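You operate a simulated robot arm through the tools that you are given. There is no shell and no other tool.

The job below is to be done with a simulated robot arm. You get a single attempt, and the scene is never put back.

## Task
Grease the three bearings on the bench, then rock the shaft twice.
Fine: turn each grease knob till a ring of grease shows, not till it lumps; the lever ends back.

The check looks at the end state, three seconds after you hand in, the way a careful person would. Anything else that was tipped, shoved, dropped, spilled or broken makes it a failure.

## Robot
A 6-joint arm with a two-finger parallel gripper, fixed in place. Base frame: the origin is on the floor under the middle of its stand, x ahead of it, y to its left, z up; the work surface is at about z = 88. Readings come in cm, rad, newtons and seconds.
With the tool pointing down near the work surface it reaches from about 46 to 86 cm from the base axis. Its first joint turns from -2.007 to 2.007 rad. Payload 4.2 kg.
The TCP is the grasp point between the finger pads, 2.3 cm short of the fingertips. In the tool frame z runs along the fingers and y along their closing line. Largest opening 9.4 cm; finger width 3.8, thickness 1; the body of the gripper, 5.4 by 9.6 cm, starts 3.9 cm behind the TCP.
Orientation is told as [roll, pitch, yaw] about the base's x, y, z axes, in that order, counted from this pose: with the fingers straight down and closing along the base's y, the tool's x points along the base's -x, its y along +y and its z along -z.

## Interface
- The arm moves only by the tool servo_tool. Its argument "plan" is a list of rows, each an object (a shift or turn left out is 0, a gripper value left out holds the last) with "slide": the shift along the base's x, y, z in cm, a list of three; "delta_rot": the turn, a rotation vector about the base's x, y, z in rad, a list of three. In form: [{"slide": [tx, ty, tz], "delta_rot": [wx, wy, wz]}, ...]. A call has 1 to 20 rows; each row shifts and turns the commanded pose from where the row before left it. "grip" is the gripper command, from -1 (fully open) to 1 (shut), values between in proportion, set as the call begins (left out, the last holds). A row lasts 0.2 s, in which the tool goes at most 5 cm and 0.15 rad; a call with a longer step from one row to the next is refused whole, and so is a gripper value outside its range. Where a pose cannot be reached the arm comes as near as it can. A force on the tool above 40 N (or 10 N above the force at the start of the call, whichever is more), or a blocked arm, ends the call early, and 0.2 s more pass. The fingers move at their own pace (about 10.8 cm/s each) and stop on an object; they squeeze with about 44 N. The grip force told is the motor's: it shows also when the fingers shut on nothing. Time passes only in rows, and 0.2 s behind the last, so rows that do not move let the fingers close. The reply holds the time, the measured pose of the TCP, the force on the tool along the base axes, the opening and the grip force, in the units named above and with some noise, with the torque about the TCP (base axes, N m) and any sound that the robot's microphone picked up, and new pictures: "show" is both (left out), scene, wrist or none.
- Cameras (640 x 400 px; columns grow to the right, rows downward): "scene" is fixed at [4.81, -65.16, 173.73]; the picture's right is [0.78, -0.62, 0.00], its down [-0.27, -0.34, -0.90] and it looks along [0.56, 0.71, -0.43] (base axes); focal length 366 px, centre (320, 200). "wrist" rides on the gripper at [8.7, 1.6, -7.4] in the tool frame; the picture's right is [-0.18, 0.98, 0.00], its down [-0.58, -0.11, -0.81] and it looks along [-0.79, -0.15, 0.59] (tool axes); focal length 243 px, centre (320, 200). There is no depth. A picture from a camera that has moved, and an enlarged one, comes with that camera's place and axes in the base frame and with its lens.
- lift_body(by): slides the trunk up (or, below 0, down) by that many cm; the arm rides with it, the base frame stays. It gives what a move gives, with no picture.
- enlarge(camera, box): a new picture of the part [left, top, right, bottom] of that camera's present view, enlarged. No time passes.
- hand_in(): hands the job in; it is judged then, once.

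Nothing tells you positions but the pictures and the camera data. Unless the task says otherwise, let go and move clear before handing in.

The tools are called after ">>>" as a command line: name --argument value ..., lists and objects as JSON in quotes. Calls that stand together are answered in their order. servo_tool: Moves the arm, as the interface text tells. Its arguments: {"type":"object","properties":{"plan":{"type":"array","items":{"type":"object","properties":{"slide":{"type":"array","items":{"type":"number"}},"delta_rot":{"type":"array","items":{"type":"number"}}}}},"grip":{"type":"number"},"show":{"type":"string","enum":["both","scene","wrist","none"]}},"required":["plan"]} The other tools are called the same way: lift_body (by) moves the trunk up or down; enlarge (camera, box) takes an enlarged picture of a part of a camera's view; hand_in () hands the job in.

At the start:

```text
t: 0.0
tool_pos: [48.06, 13.52, 133.32]
ee_rot: [-0.003, 0.001, 0.001]
contact_force: [-0.1, 0.5, -0.6]
wrist_torque: [0.01, 0.02, 0.02]
opening: 9.41
finger_force: 0.1
trunk travel left (down, up): [-82.5, 16.5]
```

scene: 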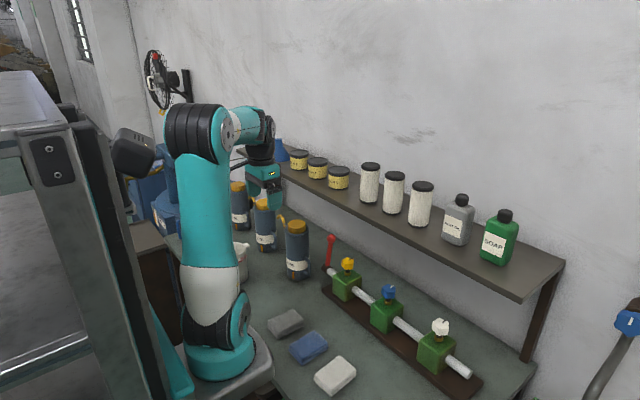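
wrist: 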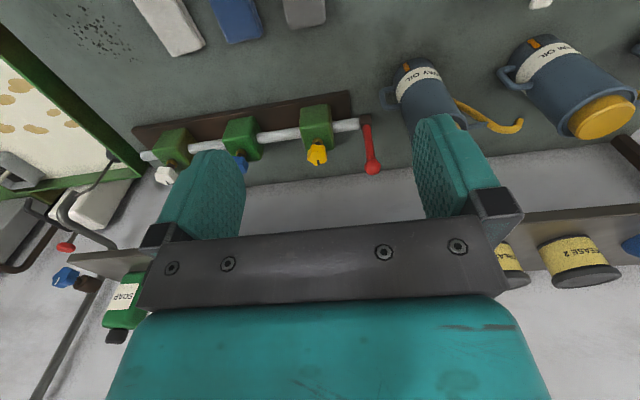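

I see a bench with a shaft through three green bearing blocks, each with a knob (yellow, blue, white), and a red lever at the near-left end. I'll enlarge the views before moving.

>>> enlarge --camera "scene" --box '[300, 220, 500, 400]'

>>> enlarge --camera "wrist" --box '[120, 70, 420, 210]'

>>> enlarge --camera "scene" --box '[220, 130, 540, 330]'

```text
2.22 times, centred on (400, 310) of scene
camera zoom: at [4.81, -65.16, 173.73], right [0.78, -0.62, 0.0], down [-0.27, -0.34, -0.9], along [0.56, 0.71, -0.43], focal length 813 px, centre (142, -44)
```

zoom: 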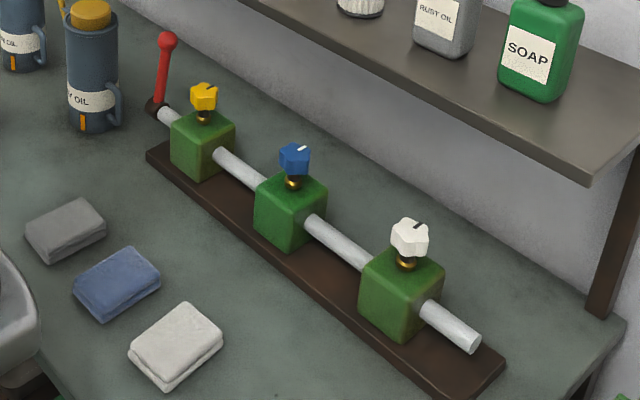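

```text
2.13 times, centred on (270, 140) of wrist
camera zoom: at [39.38, 15.18, 140.5], right [0.18, 0.98, 0.0], down [0.58, -0.11, 0.81], along [0.79, -0.15, -0.59], focal length 518 px, centre (427, 328)
```

zoom: 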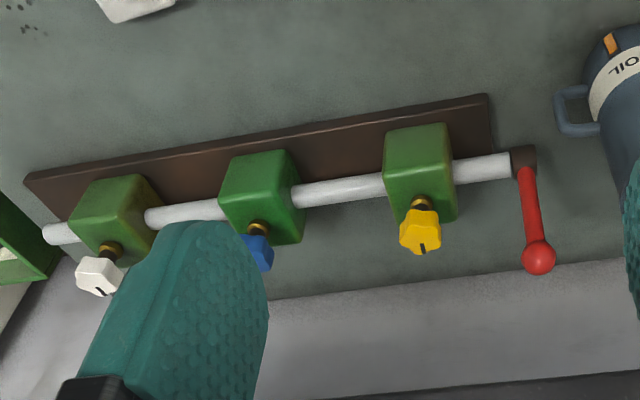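

```text
2.00 times, centred on (380, 230) of scene
camera zoom: at [4.81, -65.16, 173.73], right [0.78, -0.62, 0.0], down [-0.27, -0.34, -0.9], along [0.56, 0.71, -0.43], focal length 732 px, centre (200, 140)
```

zoom: 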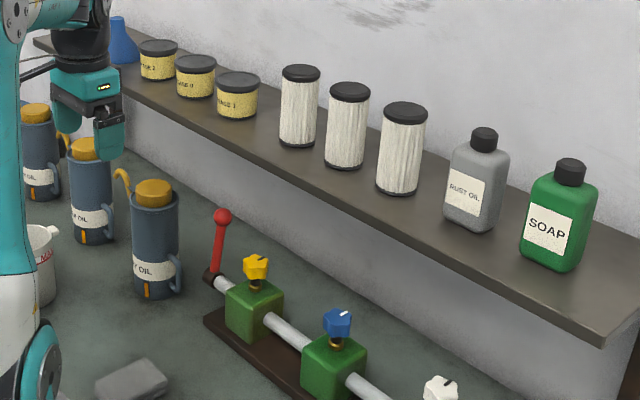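

The three knobs look to be at x≈74, y≈8, -10 and -28, z≈103, with the lever ball near (76, 19, 106) and the shelf edge near x≈81, z≈116. I'll move in to view the yellow knob up close before touching anything.

>>> servo_tool --plan '[{"slide": [2, -0.6, -2.6]}, {"slide": [2, -0.6, -2.6]}, {"slide": [2, -0.6, -2.6]}, {"slide": [2, -0.6, -2.6]}, {"slide": [2, -0.6, -2.6]}, {"slide": [2, -0.6, -2.6]}, {"slide": [2, -0.6, -2.6]}, {"slide": [2, -0.6, -2.6]}]' --grip -1

```text
t: 1.8
tool_pos: [63.79, 8.4, 112.28]
ee_rot: [0.0, -0.001, 0.0]
contact_force: [0.2, 0.6, 0.3]
wrist_torque: [-0.01, -0.02, 0.04]
opening: 9.39
finger_force: 0.1
trunk travel left (down, up): [-82.5, 16.5]
camera wrist: at [55.14, 10.14, 119.71], right [0.18, 0.98, 0.0], down [0.58, -0.11, 0.81], along [0.79, -0.15, -0.59], focal length 243 px, centre (320, 200)
```

scene: 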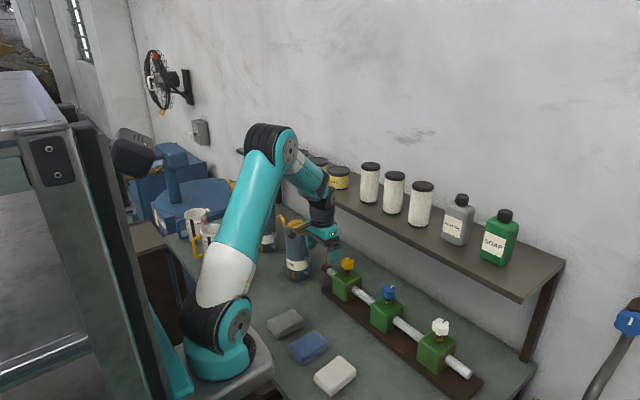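
wrist: 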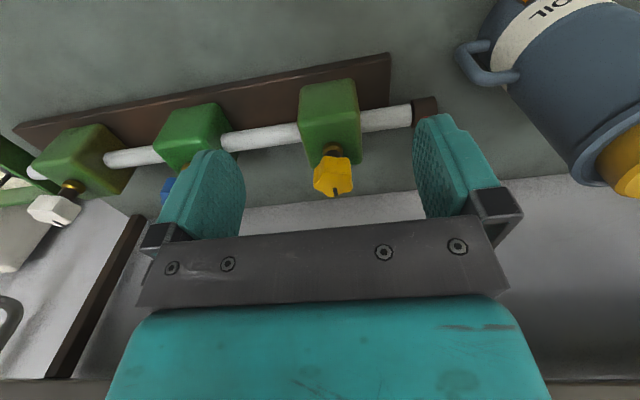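

>>> enlarge --camera "wrist" --box '[260, 70, 420, 210]'

>>> enlarge --camera "scene" --box '[300, 200, 420, 320]'

>>> enlarge --camera "scene" --box '[380, 270, 500, 390]'

```text
2.86 times, centred on (340, 140) of wrist
camera zoom: at [55.14, 10.14, 119.71], right [0.18, 0.98, 0.0], down [0.58, -0.11, 0.81], along [0.79, -0.15, -0.59], focal length 693 px, centre (263, 371)
```

zoom: 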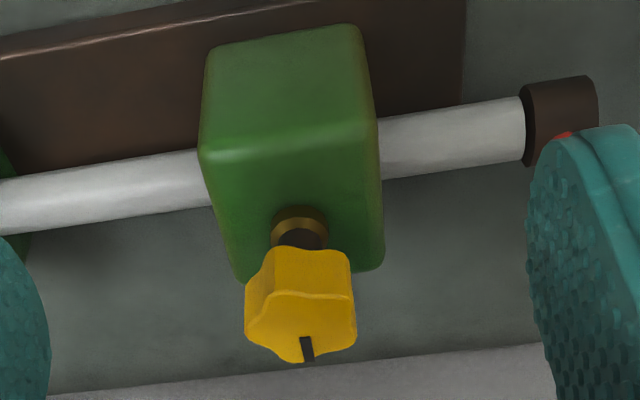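

```text
3.33 times, centred on (360, 260) of scene
camera zoom: at [4.81, -65.16, 173.73], right [0.78, -0.62, 0.0], down [-0.27, -0.34, -0.9], along [0.56, 0.71, -0.43], focal length 1220 px, centre (187, 0)
```

zoom: 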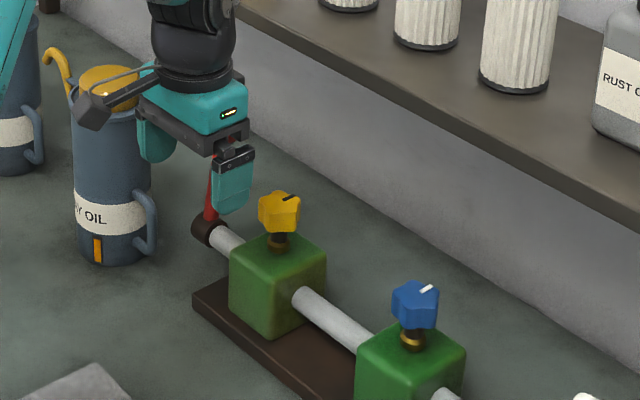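

```text
3.33 times, centred on (440, 330) of scene
camera zoom: at [4.81, -65.16, 173.73], right [0.78, -0.62, 0.0], down [-0.27, -0.34, -0.9], along [0.56, 0.71, -0.43], focal length 1220 px, centre (-80, -233)
```

zoom: 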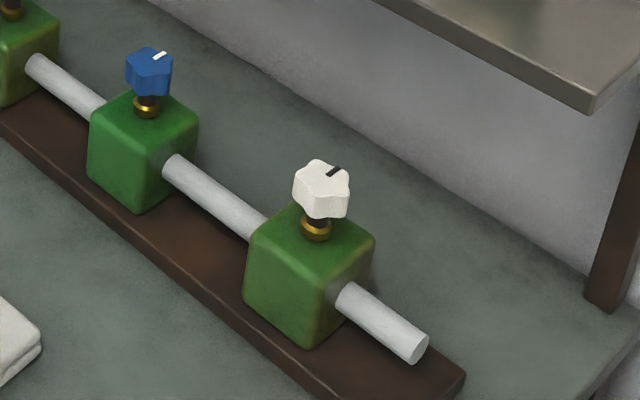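

The knob is a five-lobed star with a pointer mark aimed away from the robot. Before descending I want to pin down the shelf edge for clearance, so I'm enlarging those parts.

>>> enlarge --camera "wrist" --box '[0, 200, 160, 400]'

>>> enlarge --camera "wrist" --box '[480, 150, 640, 400]'

>>> enlarge --camera "scene" --box '[480, 240, 600, 390]'

>>> enlarge --camera "scene" --box '[320, 160, 420, 240]'

```text
2.00 times, centred on (80, 300) of wrist
camera zoom: at [55.14, 10.14, 119.71], right [0.18, 0.98, 0.0], down [0.58, -0.11, 0.81], along [0.79, -0.15, -0.59], focal length 485 px, centre (800, 0)
```

zoom: 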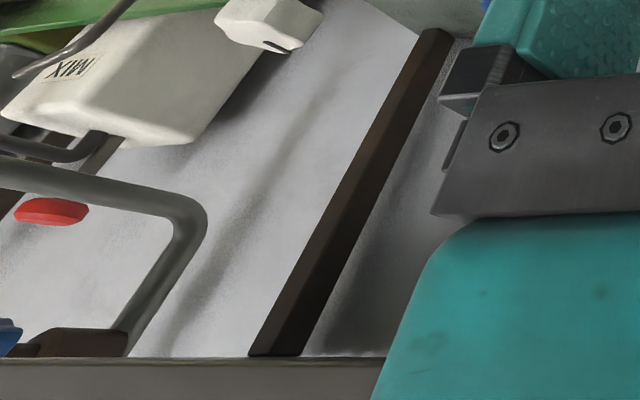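

```text
1.60 times, centred on (560, 275) of wrist
camera zoom: at [55.14, 10.14, 119.71], right [0.18, 0.98, 0.0], down [0.58, -0.11, 0.81], along [0.79, -0.15, -0.59], focal length 388 px, centre (-64, 80)
```

zoom: 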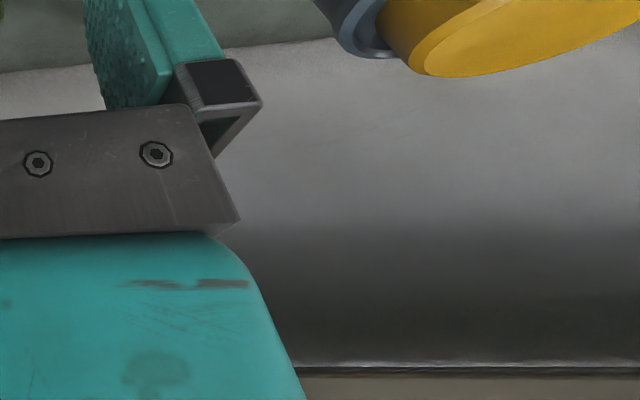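

```text
2.67 times, centred on (540, 315) of scene
camera zoom: at [4.81, -65.16, 173.73], right [0.78, -0.62, 0.0], down [-0.27, -0.34, -0.9], along [0.56, 0.71, -0.43], focal length 976 px, centre (-267, -107)
```

zoom: 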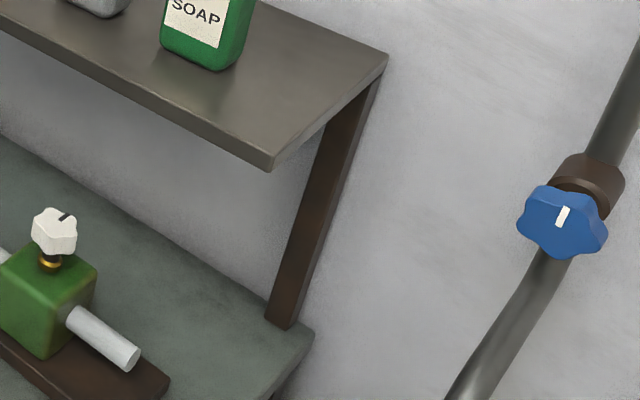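

```text
5.00 times, centred on (370, 200) of scene
camera zoom: at [4.81, -65.16, 173.73], right [0.78, -0.62, 0.0], down [-0.27, -0.34, -0.9], along [0.56, 0.71, -0.43], focal length 1830 px, centre (70, 200)
```

zoom: 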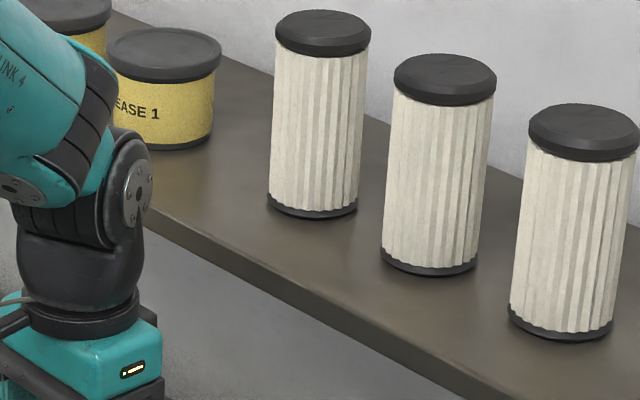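

The shelf underside is at z≈119.7 with its front edge around x≈76.5, so it overhangs the knobs and a vertical wrist would foul it. I'll tilt the tool so the wrist leans toward the robot, and yaw +18° to sit on a stable flat/lobe pair of the star.

>>> servo_tool --plan '[{"delta_rot": [0, -0.1, 0]}, {"delta_rot": [0, -0.1, 0]}, {"delta_rot": [0, -0.1, 0]}, {"delta_rot": [0, -0.1, 0]}, {"delta_rot": [0, 0, 0.105]}, {"delta_rot": [0, 0, 0.105]}, {"delta_rot": [0, 0, 0.105]}, {}]' --grip -1

```text
t: 3.6
tool_pos: [64.11, 8.77, 112.38]
ee_rot: [0.0, -0.401, 0.317]
contact_force: [0.0, 0.5, -0.3]
wrist_torque: [-0.01, -0.01, 0.01]
opening: 9.4
finger_force: 0.1
trunk travel left (down, up): [-82.5, 16.5]
camera wrist: at [53.15, 6.85, 115.79], right [-0.14, 0.99, 0.07], down [0.24, -0.03, 0.97], along [0.96, 0.16, -0.24], focal length 243 px, centre (320, 200)
```

scene: 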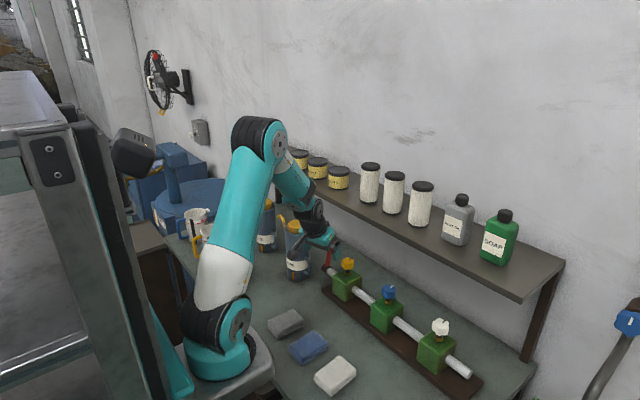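
wrist: 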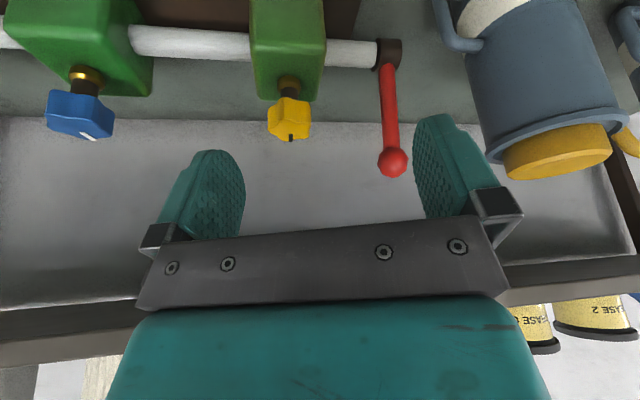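

The tilt and yaw worked. I'm enlarging the yellow knob and lever to check the mark orientation and their positions.

>>> enlarge --camera "wrist" --box '[230, 30, 420, 190]'

>>> enlarge --camera "wrist" --box '[20, 50, 140, 150]'

>>> enlarge --camera "scene" --box '[310, 240, 380, 310]'

```text
2.50 times, centred on (325, 110) of wrist
camera zoom: at [53.15, 6.85, 115.79], right [-0.14, 0.99, 0.07], down [0.24, -0.03, 0.97], along [0.96, 0.16, -0.24], focal length 606 px, centre (308, 425)
```

zoom: 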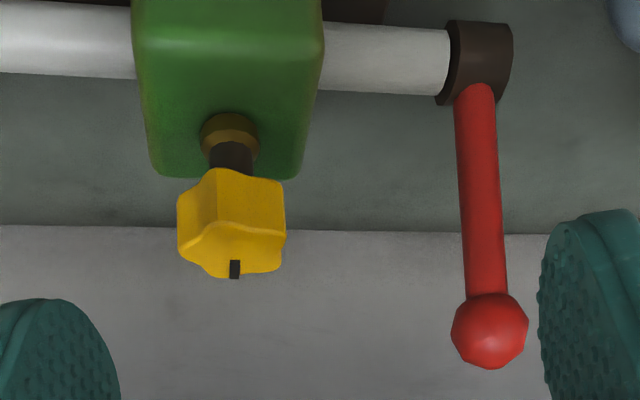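

```text
4.00 times, centred on (80, 100) of wrist
camera zoom: at [53.15, 6.85, 115.79], right [-0.14, 0.99, 0.07], down [0.24, -0.03, 0.97], along [0.96, 0.16, -0.24], focal length 970 px, centre (1280, 600)
```

zoom: 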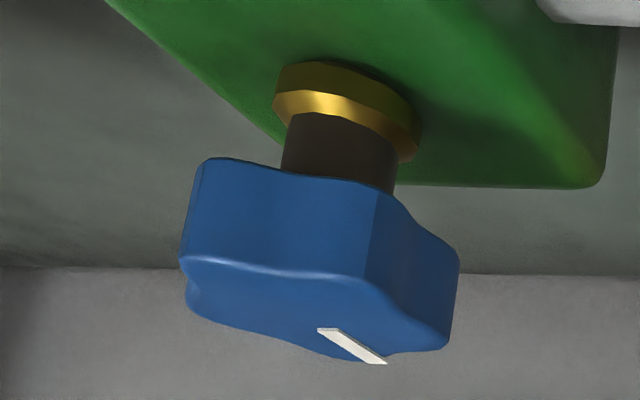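

```text
5.71 times, centred on (345, 275) of scene
camera zoom: at [4.81, -65.16, 173.73], right [0.78, -0.62, 0.0], down [-0.27, -0.34, -0.9], along [0.56, 0.71, -0.43], focal length 2091 px, centre (177, -229)
```

zoom: 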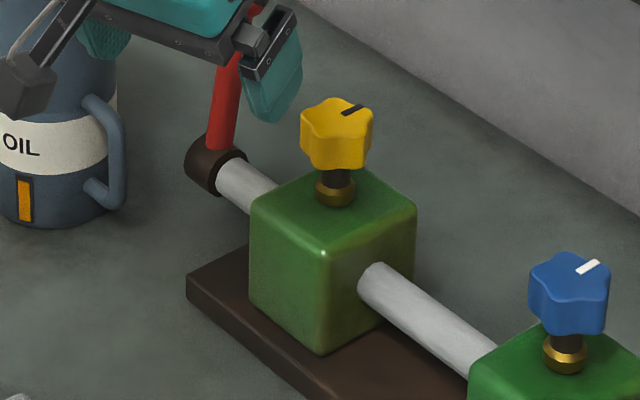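

Positions agree across views: yellow knob at about (73.9, 7.9, 102.7). I'll go to a pre-grasp point above it, then descend along the tool axis with the fingers open.

>>> servo_tool --plan '[{"slide": [1.98, -0.37, -1.2]}, {"slide": [1.98, -0.37, -1.2]}, {"slide": [1.98, -0.37, -1.2]}, {"slide": [1.98, -0.37, -1.2]}, {"slide": [0.37, 0.12, -0.92]}, {"slide": [0.37, 0.12, -0.92]}, {}]' --grip -1

```text
t: 5.2
tool_pos: [72.72, 7.51, 105.71]
ee_rot: [-0.002, -0.401, 0.314]
contact_force: [-0.6, 0.9, -0.5]
wrist_torque: [0.02, -0.02, -0.01]
opening: 9.39
finger_force: 0.0
trunk travel left (down, up): [-82.5, 16.5]
camera wrist: at [61.86, 5.65, 109.11], right [-0.14, 0.99, 0.07], down [0.24, -0.03, 0.97], along [0.96, 0.16, -0.23], focal length 243 px, centre (320, 200)
```

scene: 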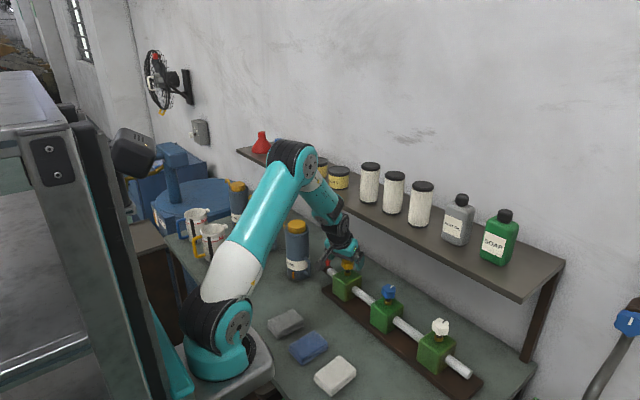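
wrist: 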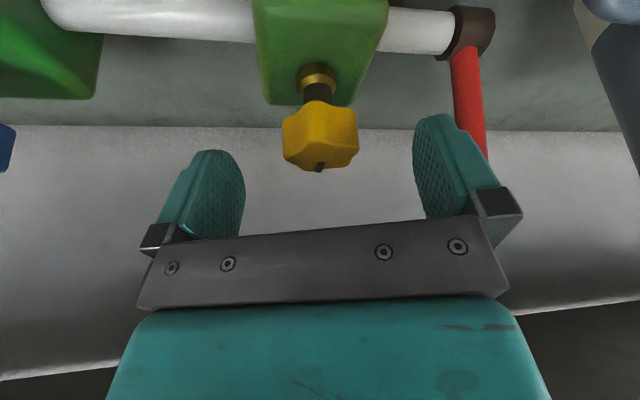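

The knob is centred between the open fingers. I'll descend the last 3 cm.

>>> servo_tool --plan '[{"slide": [0.37, 0.12, -0.92]}, {"slide": [0.37, 0.12, -0.92]}, {"slide": [0.37, 0.12, -0.92]}, {}]' --grip -1

>>> enlarge --camera "scene" --box '[310, 210, 410, 310]'

```text
t: 6.2
tool_pos: [73.77, 8.18, 103.0]
ee_rot: [-0.003, -0.401, 0.315]
contact_force: [-0.4, -0.3, 0.7]
wrist_torque: [-0.01, 0.0, 0.03]
opening: 9.39
finger_force: 0.1
trunk travel left (down, up): [-82.5, 16.5]
camera wrist: at [62.84, 6.16, 106.36], right [-0.14, 0.99, 0.07], down [0.24, -0.03, 0.97], along [0.96, 0.16, -0.23], focal length 243 px, centre (320, 200)
```

scene: 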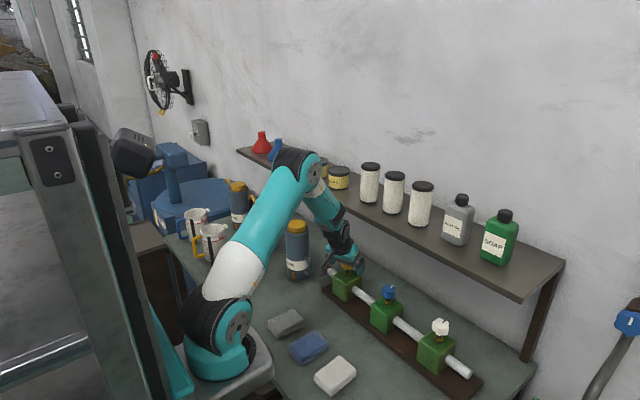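
wrist: 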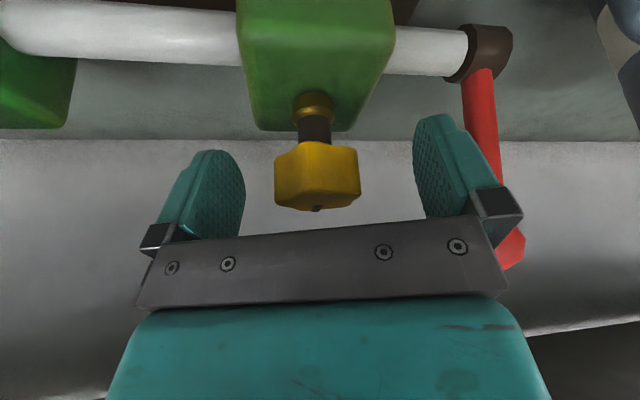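

```text
4.00 times, centred on (360, 260) of scene
camera zoom: at [4.81, -65.16, 173.73], right [0.78, -0.62, 0.0], down [-0.27, -0.34, -0.9], along [0.56, 0.71, -0.43], focal length 1464 px, centre (160, -40)
```

zoom: 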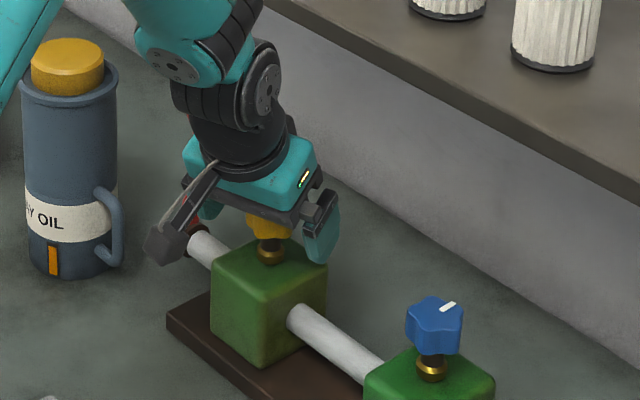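

The knob sits at the TCP. I'm closing the fingers on it without moving.

>>> servo_tool --plan '[{}, {}, {}, {}]' --grip 1

>>> enlarge --camera "wrist" --box '[220, 40, 420, 220]'

```text
t: 7.2
tool_pos: [73.77, 7.73, 103.0]
ee_rot: [-0.002, -0.401, 0.315]
contact_force: [5.8, -12.2, -1.2]
wrist_torque: [-0.33, 0.06, -0.08]
opening: 4.22
finger_force: 44.9
trunk travel left (down, up): [-82.5, 16.5]
camera wrist: at [62.9, 6.0, 106.35], right [-0.14, 0.99, 0.07], down [0.24, -0.03, 0.97], along [0.96, 0.15, -0.23], focal length 243 px, centre (320, 200)
```

scene: 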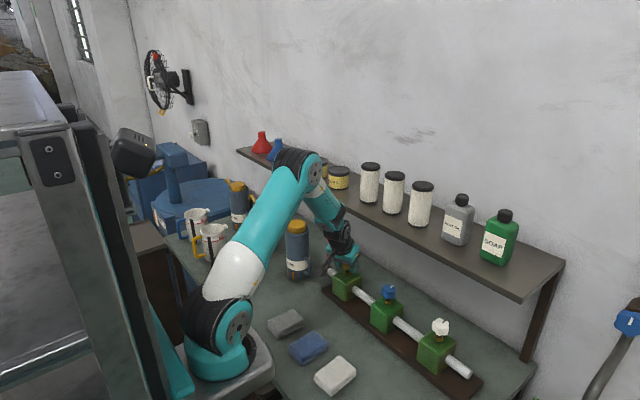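
wrist: 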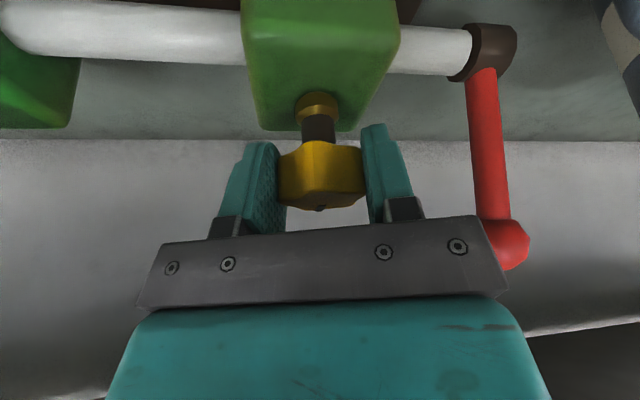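

```text
2.22 times, centred on (320, 130) of wrist
camera zoom: at [62.9, 6.0, 106.35], right [-0.14, 0.99, 0.07], down [0.24, -0.03, 0.97], along [0.96, 0.15, -0.23], focal length 539 px, centre (320, 356)
```

zoom: 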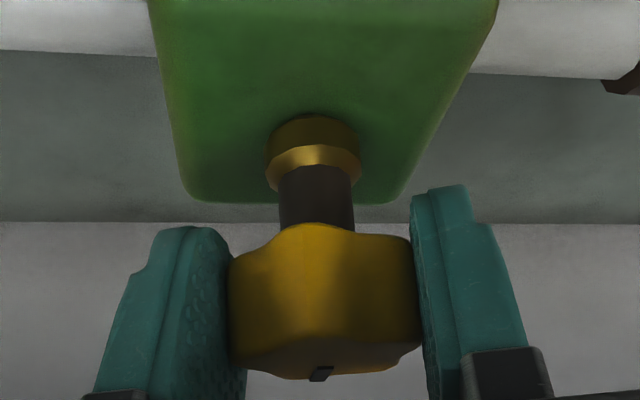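

The knob is held at 4.2 cm opening, with a small sideways force that suggests a slight offset. I'll relieve that and make a first small clockwise turn to see how it responds.

>>> servo_tool --plan '[{"slide": [0.05, -0.15, 0]}, {}, {"delta_rot": [0, 0, -0.08]}, {"delta_rot": [0, 0, -0.08]}, {}]'

>>> enlarge --camera "wrist" --box '[220, 40, 420, 220]'

>>> enlarge --camera "scene" --box '[310, 210, 410, 310]'

```text
t: 8.4
tool_pos: [74.01, 7.79, 102.94]
ee_rot: [0.0, -0.4, 0.155]
contact_force: [5.6, -1.3, -1.1]
wrist_torque: [0.23, -0.43, 0.51]
opening: 4.2
finger_force: 45.3
trunk travel left (down, up): [-82.5, 16.5]
camera wrist: at [62.86, 7.77, 106.34], right [0.02, 1.0, 0.07], down [0.23, -0.07, 0.97], along [0.97, 0.0, -0.23], focal length 243 px, centre (320, 200)
```

scene: 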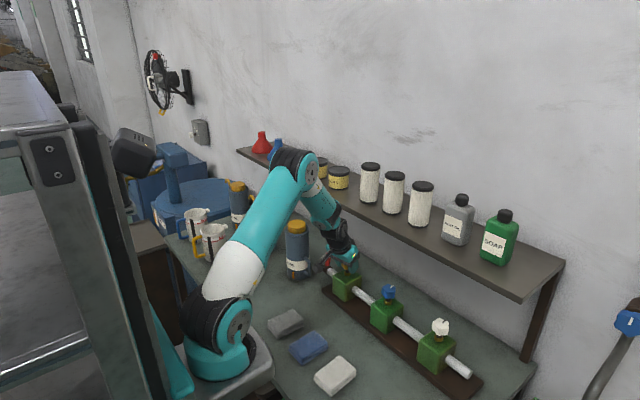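
wrist: 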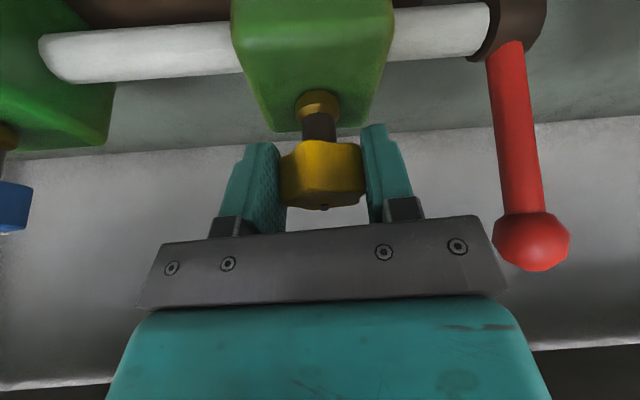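

```text
2.22 times, centred on (320, 130) of wrist
camera zoom: at [62.86, 7.77, 106.34], right [0.02, 1.0, 0.07], down [0.23, -0.07, 0.97], along [0.97, 0.0, -0.23], focal length 539 px, centre (320, 356)
```

zoom: 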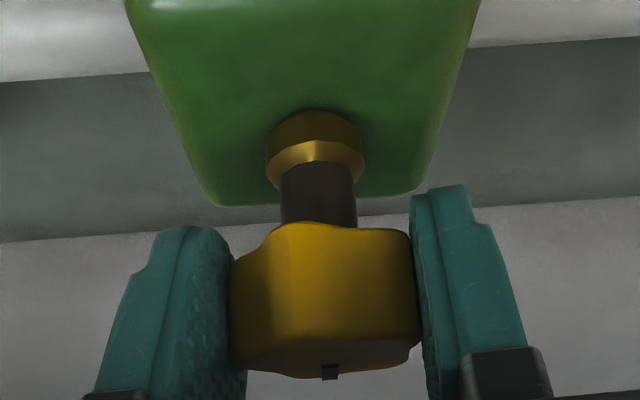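

```text
4.00 times, centred on (360, 260) of scene
camera zoom: at [4.81, -65.16, 173.73], right [0.78, -0.62, 0.0], down [-0.27, -0.34, -0.9], along [0.56, 0.71, -0.43], focal length 1464 px, centre (160, -40)
```

zoom: 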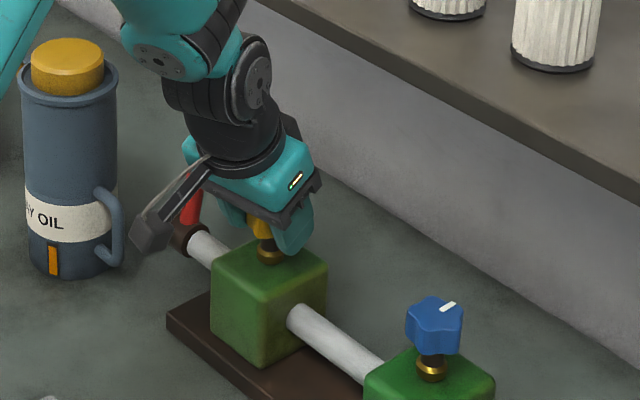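

The torque rose to 0.5 N·m and the mark shifted slightly in the gripper frame, so either it's stiff or partly slipping. I'll turn a little more and compare.

>>> servo_tool --plan '[{"delta_rot": [0, 0, -0.08]}, {"delta_rot": [0, 0, -0.08]}, {}]' --show "wrist"

>>> enlarge --camera "wrist" --box '[220, 40, 420, 220]'

>>> enlarge --camera "scene" --box '[320, 240, 380, 310]'

```text
t: 9.2
tool_pos: [73.88, 7.83, 103.03]
ee_rot: [0.0, -0.399, -0.002]
contact_force: [-3.6, 6.7, 0.4]
wrist_torque: [0.33, 0.49, 0.44]
opening: 4.07
finger_force: 45.4
trunk travel left (down, up): [-82.5, 16.5]
camera wrist: at [62.89, 9.53, 106.36], right [0.17, 0.98, 0.07], down [0.22, -0.11, 0.97], along [0.96, -0.15, -0.24], focal length 243 px, centre (320, 200)
```

wrist: 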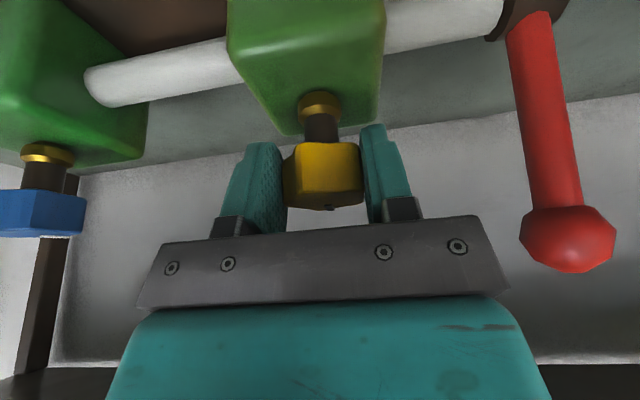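

```text
2.22 times, centred on (320, 130) of wrist
camera zoom: at [62.89, 9.53, 106.36], right [0.17, 0.98, 0.07], down [0.22, -0.11, 0.97], along [0.96, -0.15, -0.24], focal length 539 px, centre (320, 356)
```

zoom: 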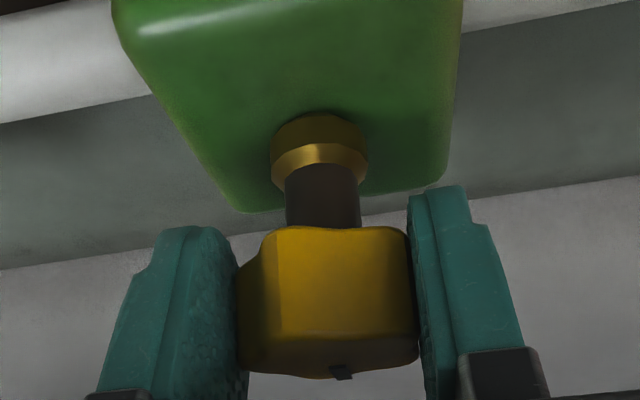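

```text
5.71 times, centred on (350, 275) of scene
camera zoom: at [4.81, -65.16, 173.73], right [0.78, -0.62, 0.0], down [-0.27, -0.34, -0.9], along [0.56, 0.71, -0.43], focal length 2091 px, centre (149, -229)
```

zoom: 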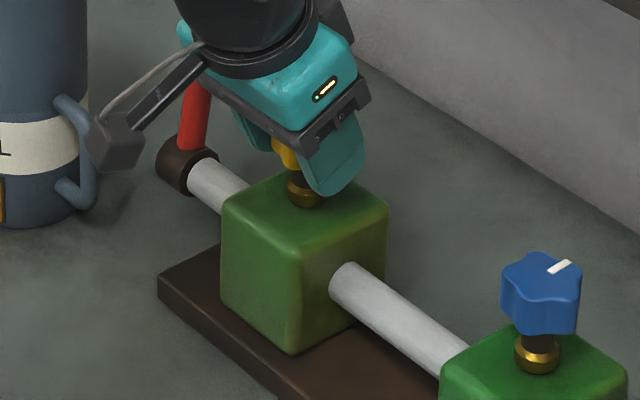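

The mark stayed pointing away (+x) while the gripper rotated, so the knob isn't moving clockwise — probably a stop. I'll rotate back the other way and watch torque and mark.

>>> servo_tool --plan '[{"delta_rot": [0, 0, 0.08]}, {"delta_rot": [0, 0, 0.08]}, {"delta_rot": [0, 0, 0.08]}, {"delta_rot": [0, 0, 0.08]}, {}]' --show "wrist"

>>> enlarge --camera "wrist" --box '[220, 40, 420, 220]'

```text
t: 10.4
tool_pos: [73.91, 7.63, 102.96]
ee_rot: [-0.001, -0.401, 0.316]
contact_force: [1.5, 4.0, -7.7]
wrist_torque: [0.88, -0.9, 0.04]
opening: 4.12
finger_force: 45.0
trunk travel left (down, up): [-82.5, 16.5]
camera wrist: at [62.99, 5.84, 106.35], right [-0.14, 0.99, 0.07], down [0.24, -0.03, 0.97], along [0.96, 0.16, -0.24], focal length 243 px, centre (320, 200)
```

wrist: 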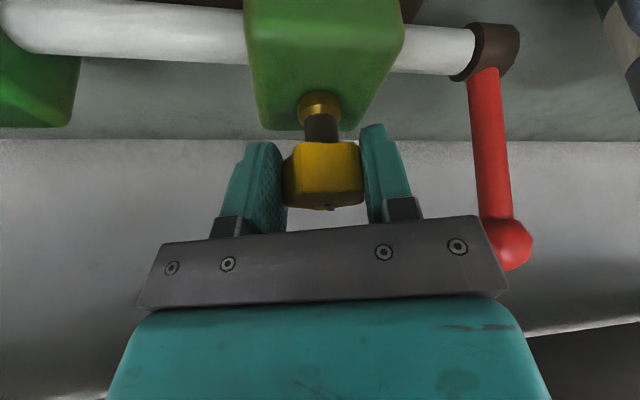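

```text
2.22 times, centred on (320, 130) of wrist
camera zoom: at [62.99, 5.84, 106.35], right [-0.14, 0.99, 0.07], down [0.24, -0.03, 0.97], along [0.96, 0.16, -0.24], focal length 539 px, centre (320, 356)
```

zoom: 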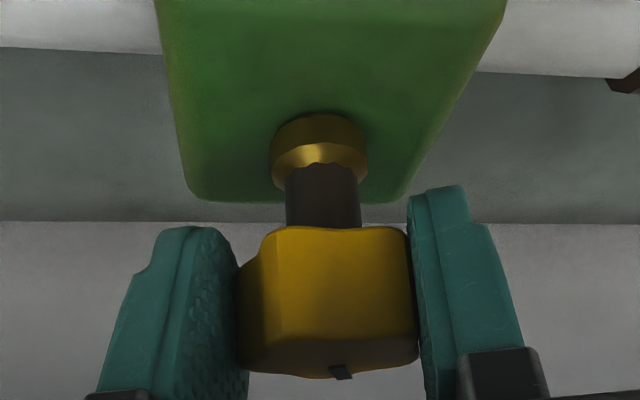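

Counter-clockwise moves freely: the knob turned with the gripper by about 0.32 rad. I'm zooming in hard on the collar to look for grease.

>>> enlarge --camera "wrist" --box '[285, 80, 355, 150]'

>>> enlarge --camera "scene" --box '[320, 240, 380, 310]'

```text
5.71 times, centred on (320, 115) of wrist
camera zoom: at [62.99, 5.84, 106.35], right [-0.14, 0.99, 0.07], down [0.24, -0.03, 0.97], along [0.96, 0.16, -0.24], focal length 1386 px, centre (320, 686)
```

zoom: 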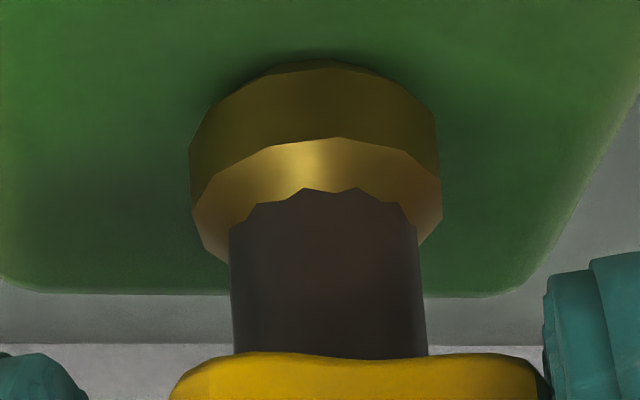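

```text
5.71 times, centred on (350, 275) of scene
camera zoom: at [4.81, -65.16, 173.73], right [0.78, -0.62, 0.0], down [-0.27, -0.34, -0.9], along [0.56, 0.71, -0.43], focal length 2091 px, centre (149, -229)
```

zoom: 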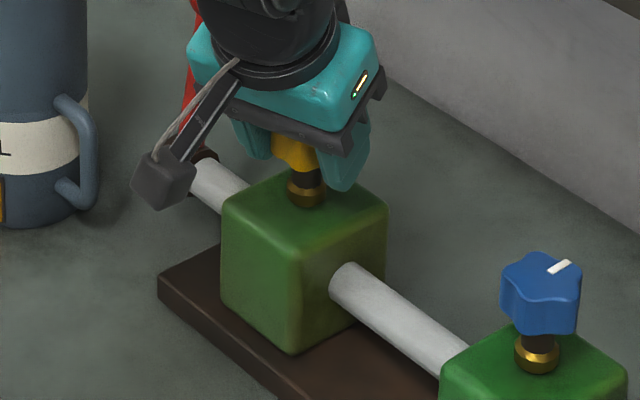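

No grease yet. I'll keep turning counter-clockwise in modest steps, watching the collar and the shaft exits.

>>> servo_tool --plan '[{"delta_rot": [0, 0, 0.08]}, {"delta_rot": [0, 0, 0.08]}, {"delta_rot": [0, 0, 0.08]}, {"delta_rot": [0, 0, 0.08]}, {}]' --show "both"

>>> enlarge --camera "wrist" --box '[220, 20, 420, 220]'

>>> enlarge --camera "scene" --box '[320, 240, 380, 310]'

```text
t: 11.6
tool_pos: [74.08, 7.48, 102.95]
ee_rot: [-0.004, -0.402, 0.633]
contact_force: [8.8, -12.4, 3.8]
wrist_torque: [-0.46, 1.35, -0.1]
opening: 4.08
finger_force: 44.8
trunk travel left (down, up): [-82.5, 16.5]
camera wrist: at [64.25, 2.37, 106.34], right [-0.45, 0.89, 0.07], down [0.24, 0.04, 0.97], along [0.86, 0.45, -0.23], focal length 243 px, centre (320, 200)
```

scene: 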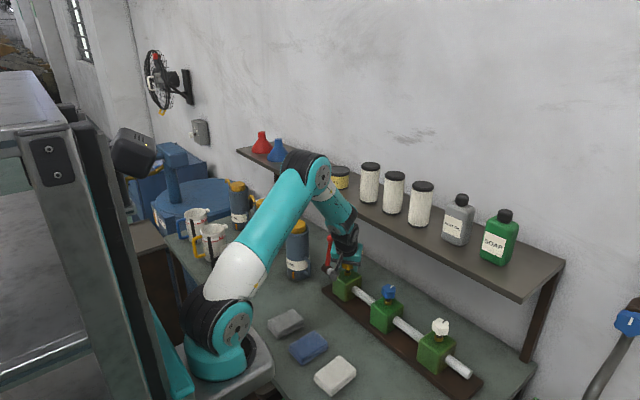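
wrist: 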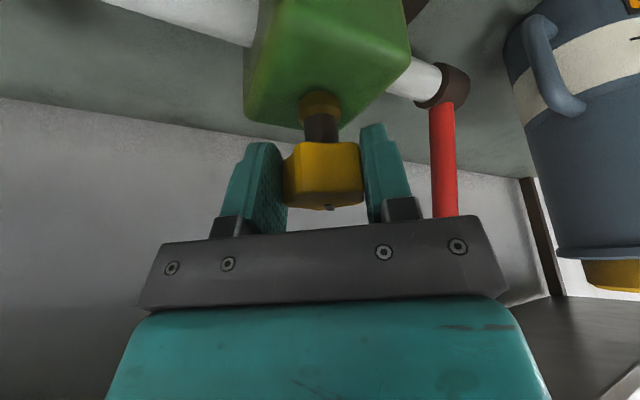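

```text
2.00 times, centred on (320, 120) of wrist
camera zoom: at [64.25, 2.37, 106.34], right [-0.45, 0.89, 0.07], down [0.24, 0.04, 0.97], along [0.86, 0.45, -0.23], focal length 485 px, centre (320, 360)
```

zoom: 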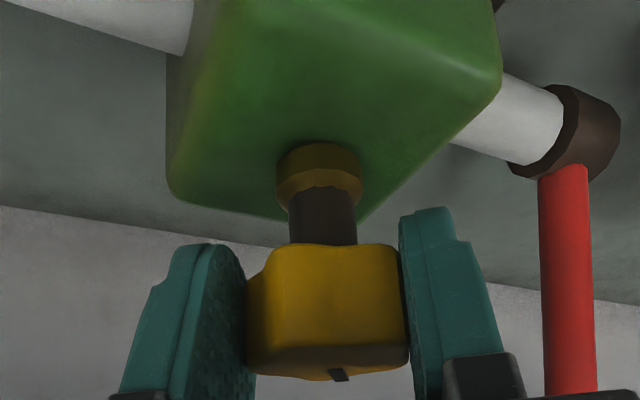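

```text
5.71 times, centred on (350, 275) of scene
camera zoom: at [4.81, -65.16, 173.73], right [0.78, -0.62, 0.0], down [-0.27, -0.34, -0.9], along [0.56, 0.71, -0.43], focal length 2091 px, centre (149, -229)
```

zoom: 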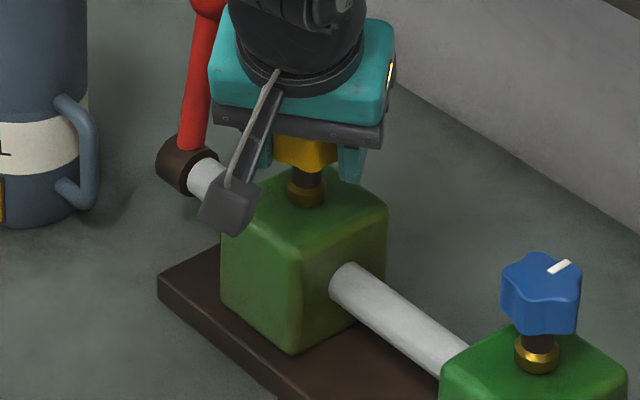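

The knob keeps following the gripper (about 0.63 rad so far) with no grease visible. I'll trim the sideways offset and turn further.

>>> servo_tool --plan '[{"slide": [0.12, -0.17, 0]}, {"delta_rot": [0, 0, 0.08]}, {"delta_rot": [0, 0, 0.08]}, {"delta_rot": [0, 0, 0.08]}, {}]' --show "both"

>>> enlarge --camera "wrist" --box '[220, 20, 420, 220]'

>>> enlarge --camera "scene" --box '[320, 240, 380, 310]'

```text
t: 12.8
tool_pos: [74.24, 7.39, 102.91]
ee_rot: [-0.002, -0.402, 0.874]
contact_force: [10.4, -17.5, 10.1]
wrist_torque: [0.25, 0.27, -0.16]
opening: 4.09
finger_force: 45.0
trunk travel left (down, up): [-82.5, 16.5]
camera wrist: at [65.88, 0.1, 106.32], right [-0.64, 0.76, 0.07], down [0.22, 0.1, 0.97], along [0.73, 0.64, -0.23], focal length 243 px, centre (320, 200)
```

scene: 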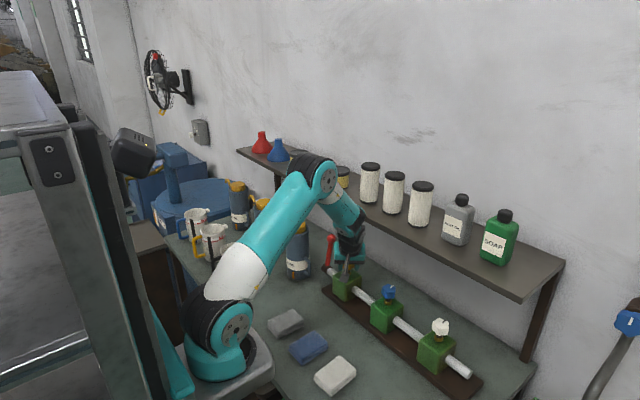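
wrist: 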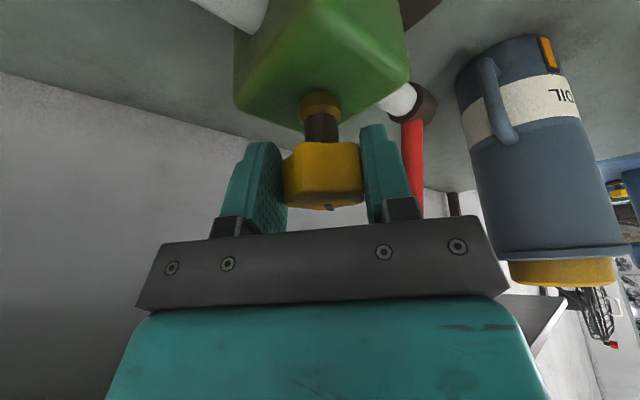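

```text
2.00 times, centred on (320, 120) of wrist
camera zoom: at [65.88, 0.1, 106.32], right [-0.64, 0.76, 0.07], down [0.22, 0.1, 0.97], along [0.73, 0.64, -0.23], focal length 485 px, centre (320, 360)
```

zoom: 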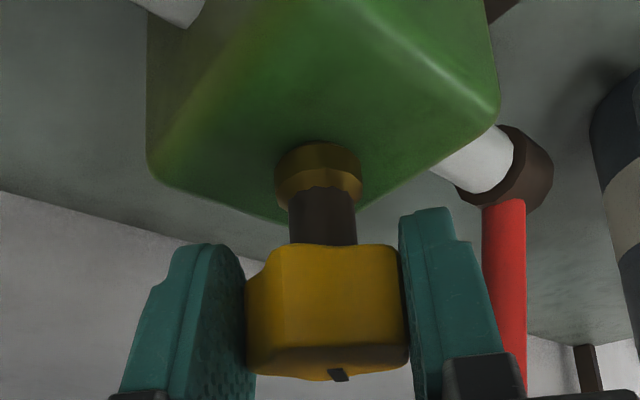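

```text
5.71 times, centred on (350, 275) of scene
camera zoom: at [4.81, -65.16, 173.73], right [0.78, -0.62, 0.0], down [-0.27, -0.34, -0.9], along [0.56, 0.71, -0.43], focal length 2091 px, centre (149, -229)
```

zoom: 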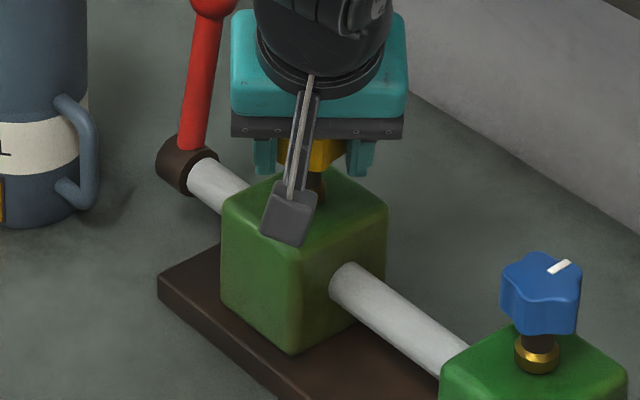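

No grease at 0.87 rad yet. The drift in forces suggests the knob axis is nearer x≈74.5, so I'll open, recentre there, swing back two 36° steps (to yaw −0.38) and check before regripping.

>>> servo_tool --plan '[{}, {}, {"slide": [0.25, 0.19, 0.05]}, {"slide": [0.25, 0.19, 0.05]}, {"delta_rot": [0, 0, -0.14]}, {"delta_rot": [0, 0, -0.14]}, {"delta_rot": [0, 0, -0.14]}, {"delta_rot": [0, 0, -0.14]}, {"delta_rot": [0, 0, -0.14]}, {"delta_rot": [0, 0, -0.14]}, {"delta_rot": [0, 0, -0.14]}, {"delta_rot": [0, 0, -0.14]}, {"delta_rot": [0, 0, -0.137]}, {}]' --grip -1

>>> enlarge --camera "wrist" --box '[220, 20, 420, 220]'

>>> enlarge --camera "scene" --box '[310, 220, 400, 310]'

```text
t: 15.8
tool_pos: [74.47, 7.98, 103.16]
ee_rot: [0.001, -0.401, -0.383]
contact_force: [-0.1, 0.3, 0.2]
wrist_torque: [-0.01, 0.0, 0.01]
opening: 9.41
finger_force: 0.2
trunk travel left (down, up): [-82.5, 16.5]
camera wrist: at [64.99, 13.61, 106.47], right [0.53, 0.85, 0.07], down [0.16, -0.18, 0.97], along [0.83, -0.5, -0.24], focal length 243 px, centre (320, 200)
```

scene: 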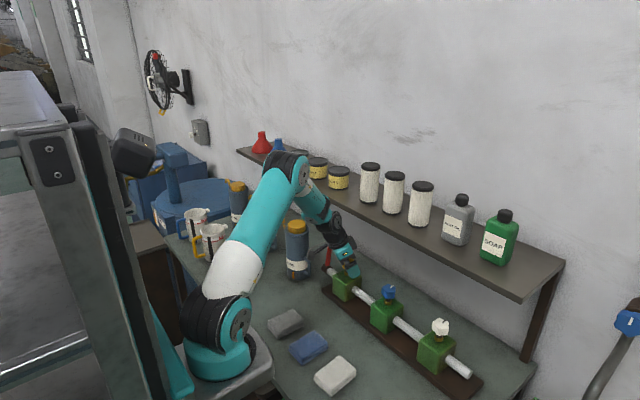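
wrist: 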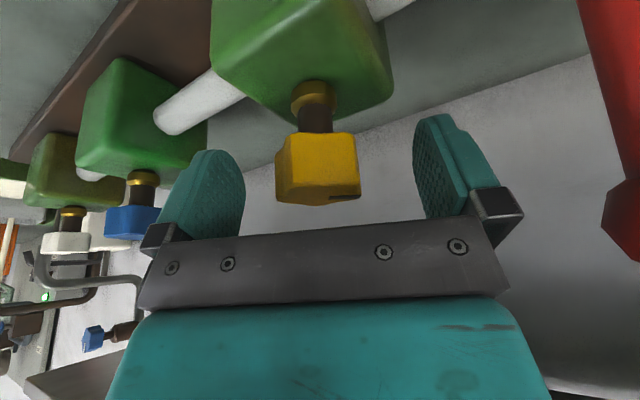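

```text
2.00 times, centred on (320, 120) of wrist
camera zoom: at [64.99, 13.61, 106.47], right [0.53, 0.85, 0.07], down [0.16, -0.18, 0.97], along [0.83, -0.5, -0.24], focal length 485 px, centre (320, 360)
```

zoom: 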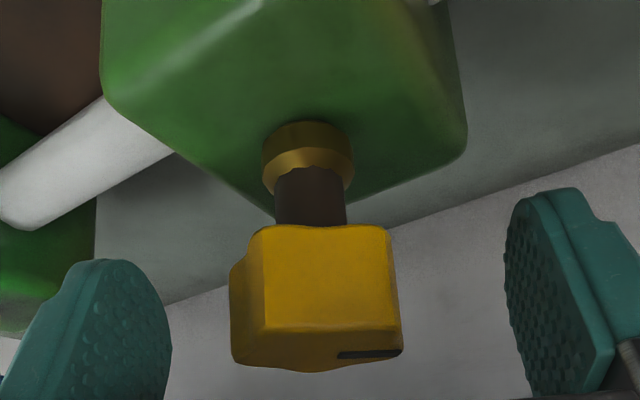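

```text
4.44 times, centred on (355, 265) of scene
camera zoom: at [4.81, -65.16, 173.73], right [0.78, -0.62, 0.0], down [-0.27, -0.34, -0.9], along [0.56, 0.71, -0.43], focal length 1626 px, centre (164, -89)
```

zoom: 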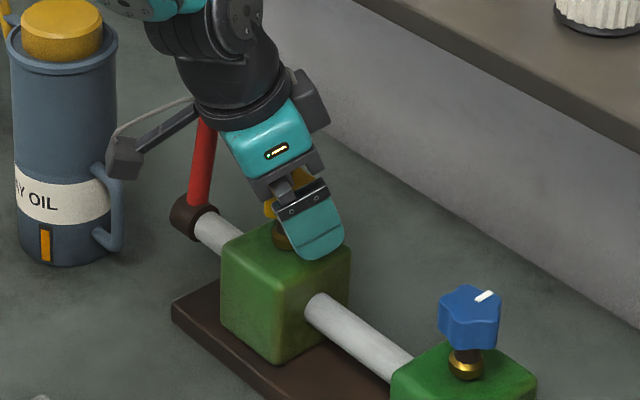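

The knob has clearly turned (mark now points about 58° left), and the gripper is aligned on the same seating faces. I'll close and continue counter-clockwise.

>>> servo_tool --plan '[{}, {}, {}, {"delta_rot": [0, 0, 0.08]}, {"delta_rot": [0, 0, 0.08]}, {"delta_rot": [0, 0, 0.08]}, {"delta_rot": [0, 0, 0.08]}, {}]' --grip 1

>>> enlarge --camera "wrist" --box '[220, 20, 420, 220]'

>>> enlarge --camera "scene" --box '[310, 220, 400, 310]'

```text
t: 17.6
tool_pos: [74.34, 7.84, 103.15]
ee_rot: [0.0, -0.403, -0.061]
contact_force: [0.6, -6.7, 6.2]
wrist_torque: [0.02, -0.44, 0.02]
opening: 4.12
finger_force: 45.5
trunk travel left (down, up): [-82.5, 16.5]
camera wrist: at [63.71, 10.18, 106.45], right [0.23, 0.97, 0.07], down [0.21, -0.12, 0.97], along [0.95, -0.21, -0.23], focal length 243 px, centre (320, 200)
```

scene: 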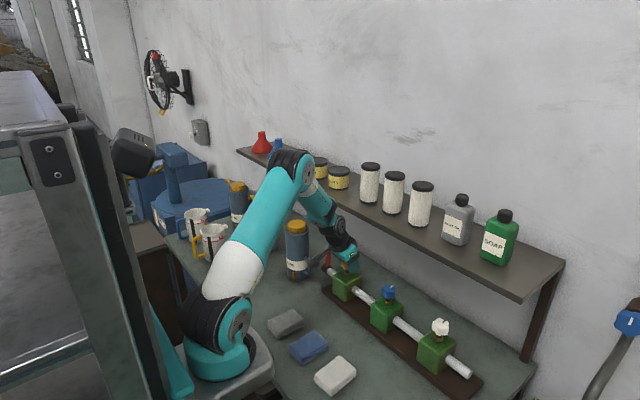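
wrist: 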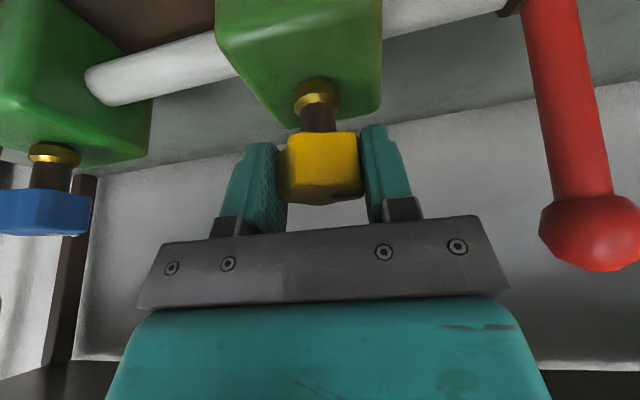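

```text
2.00 times, centred on (320, 120) of wrist
camera zoom: at [63.71, 10.18, 106.45], right [0.23, 0.97, 0.07], down [0.21, -0.12, 0.97], along [0.95, -0.21, -0.23], focal length 485 px, centre (320, 360)
```

zoom: 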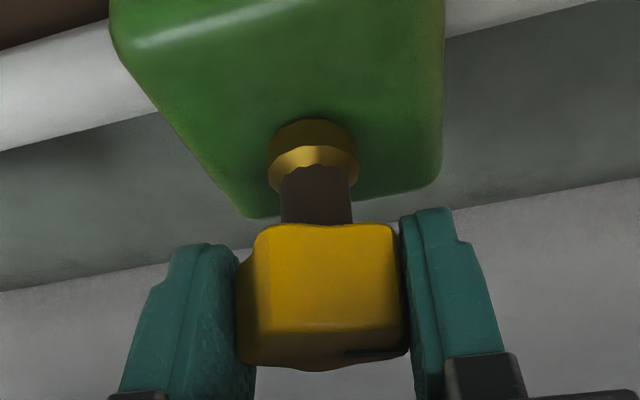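

```text
4.44 times, centred on (355, 265) of scene
camera zoom: at [4.81, -65.16, 173.73], right [0.78, -0.62, 0.0], down [-0.27, -0.34, -0.9], along [0.56, 0.71, -0.43], focal length 1626 px, centre (164, -89)
```

zoom: 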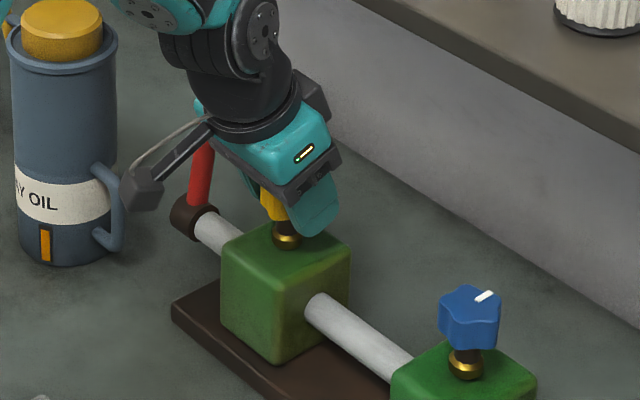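

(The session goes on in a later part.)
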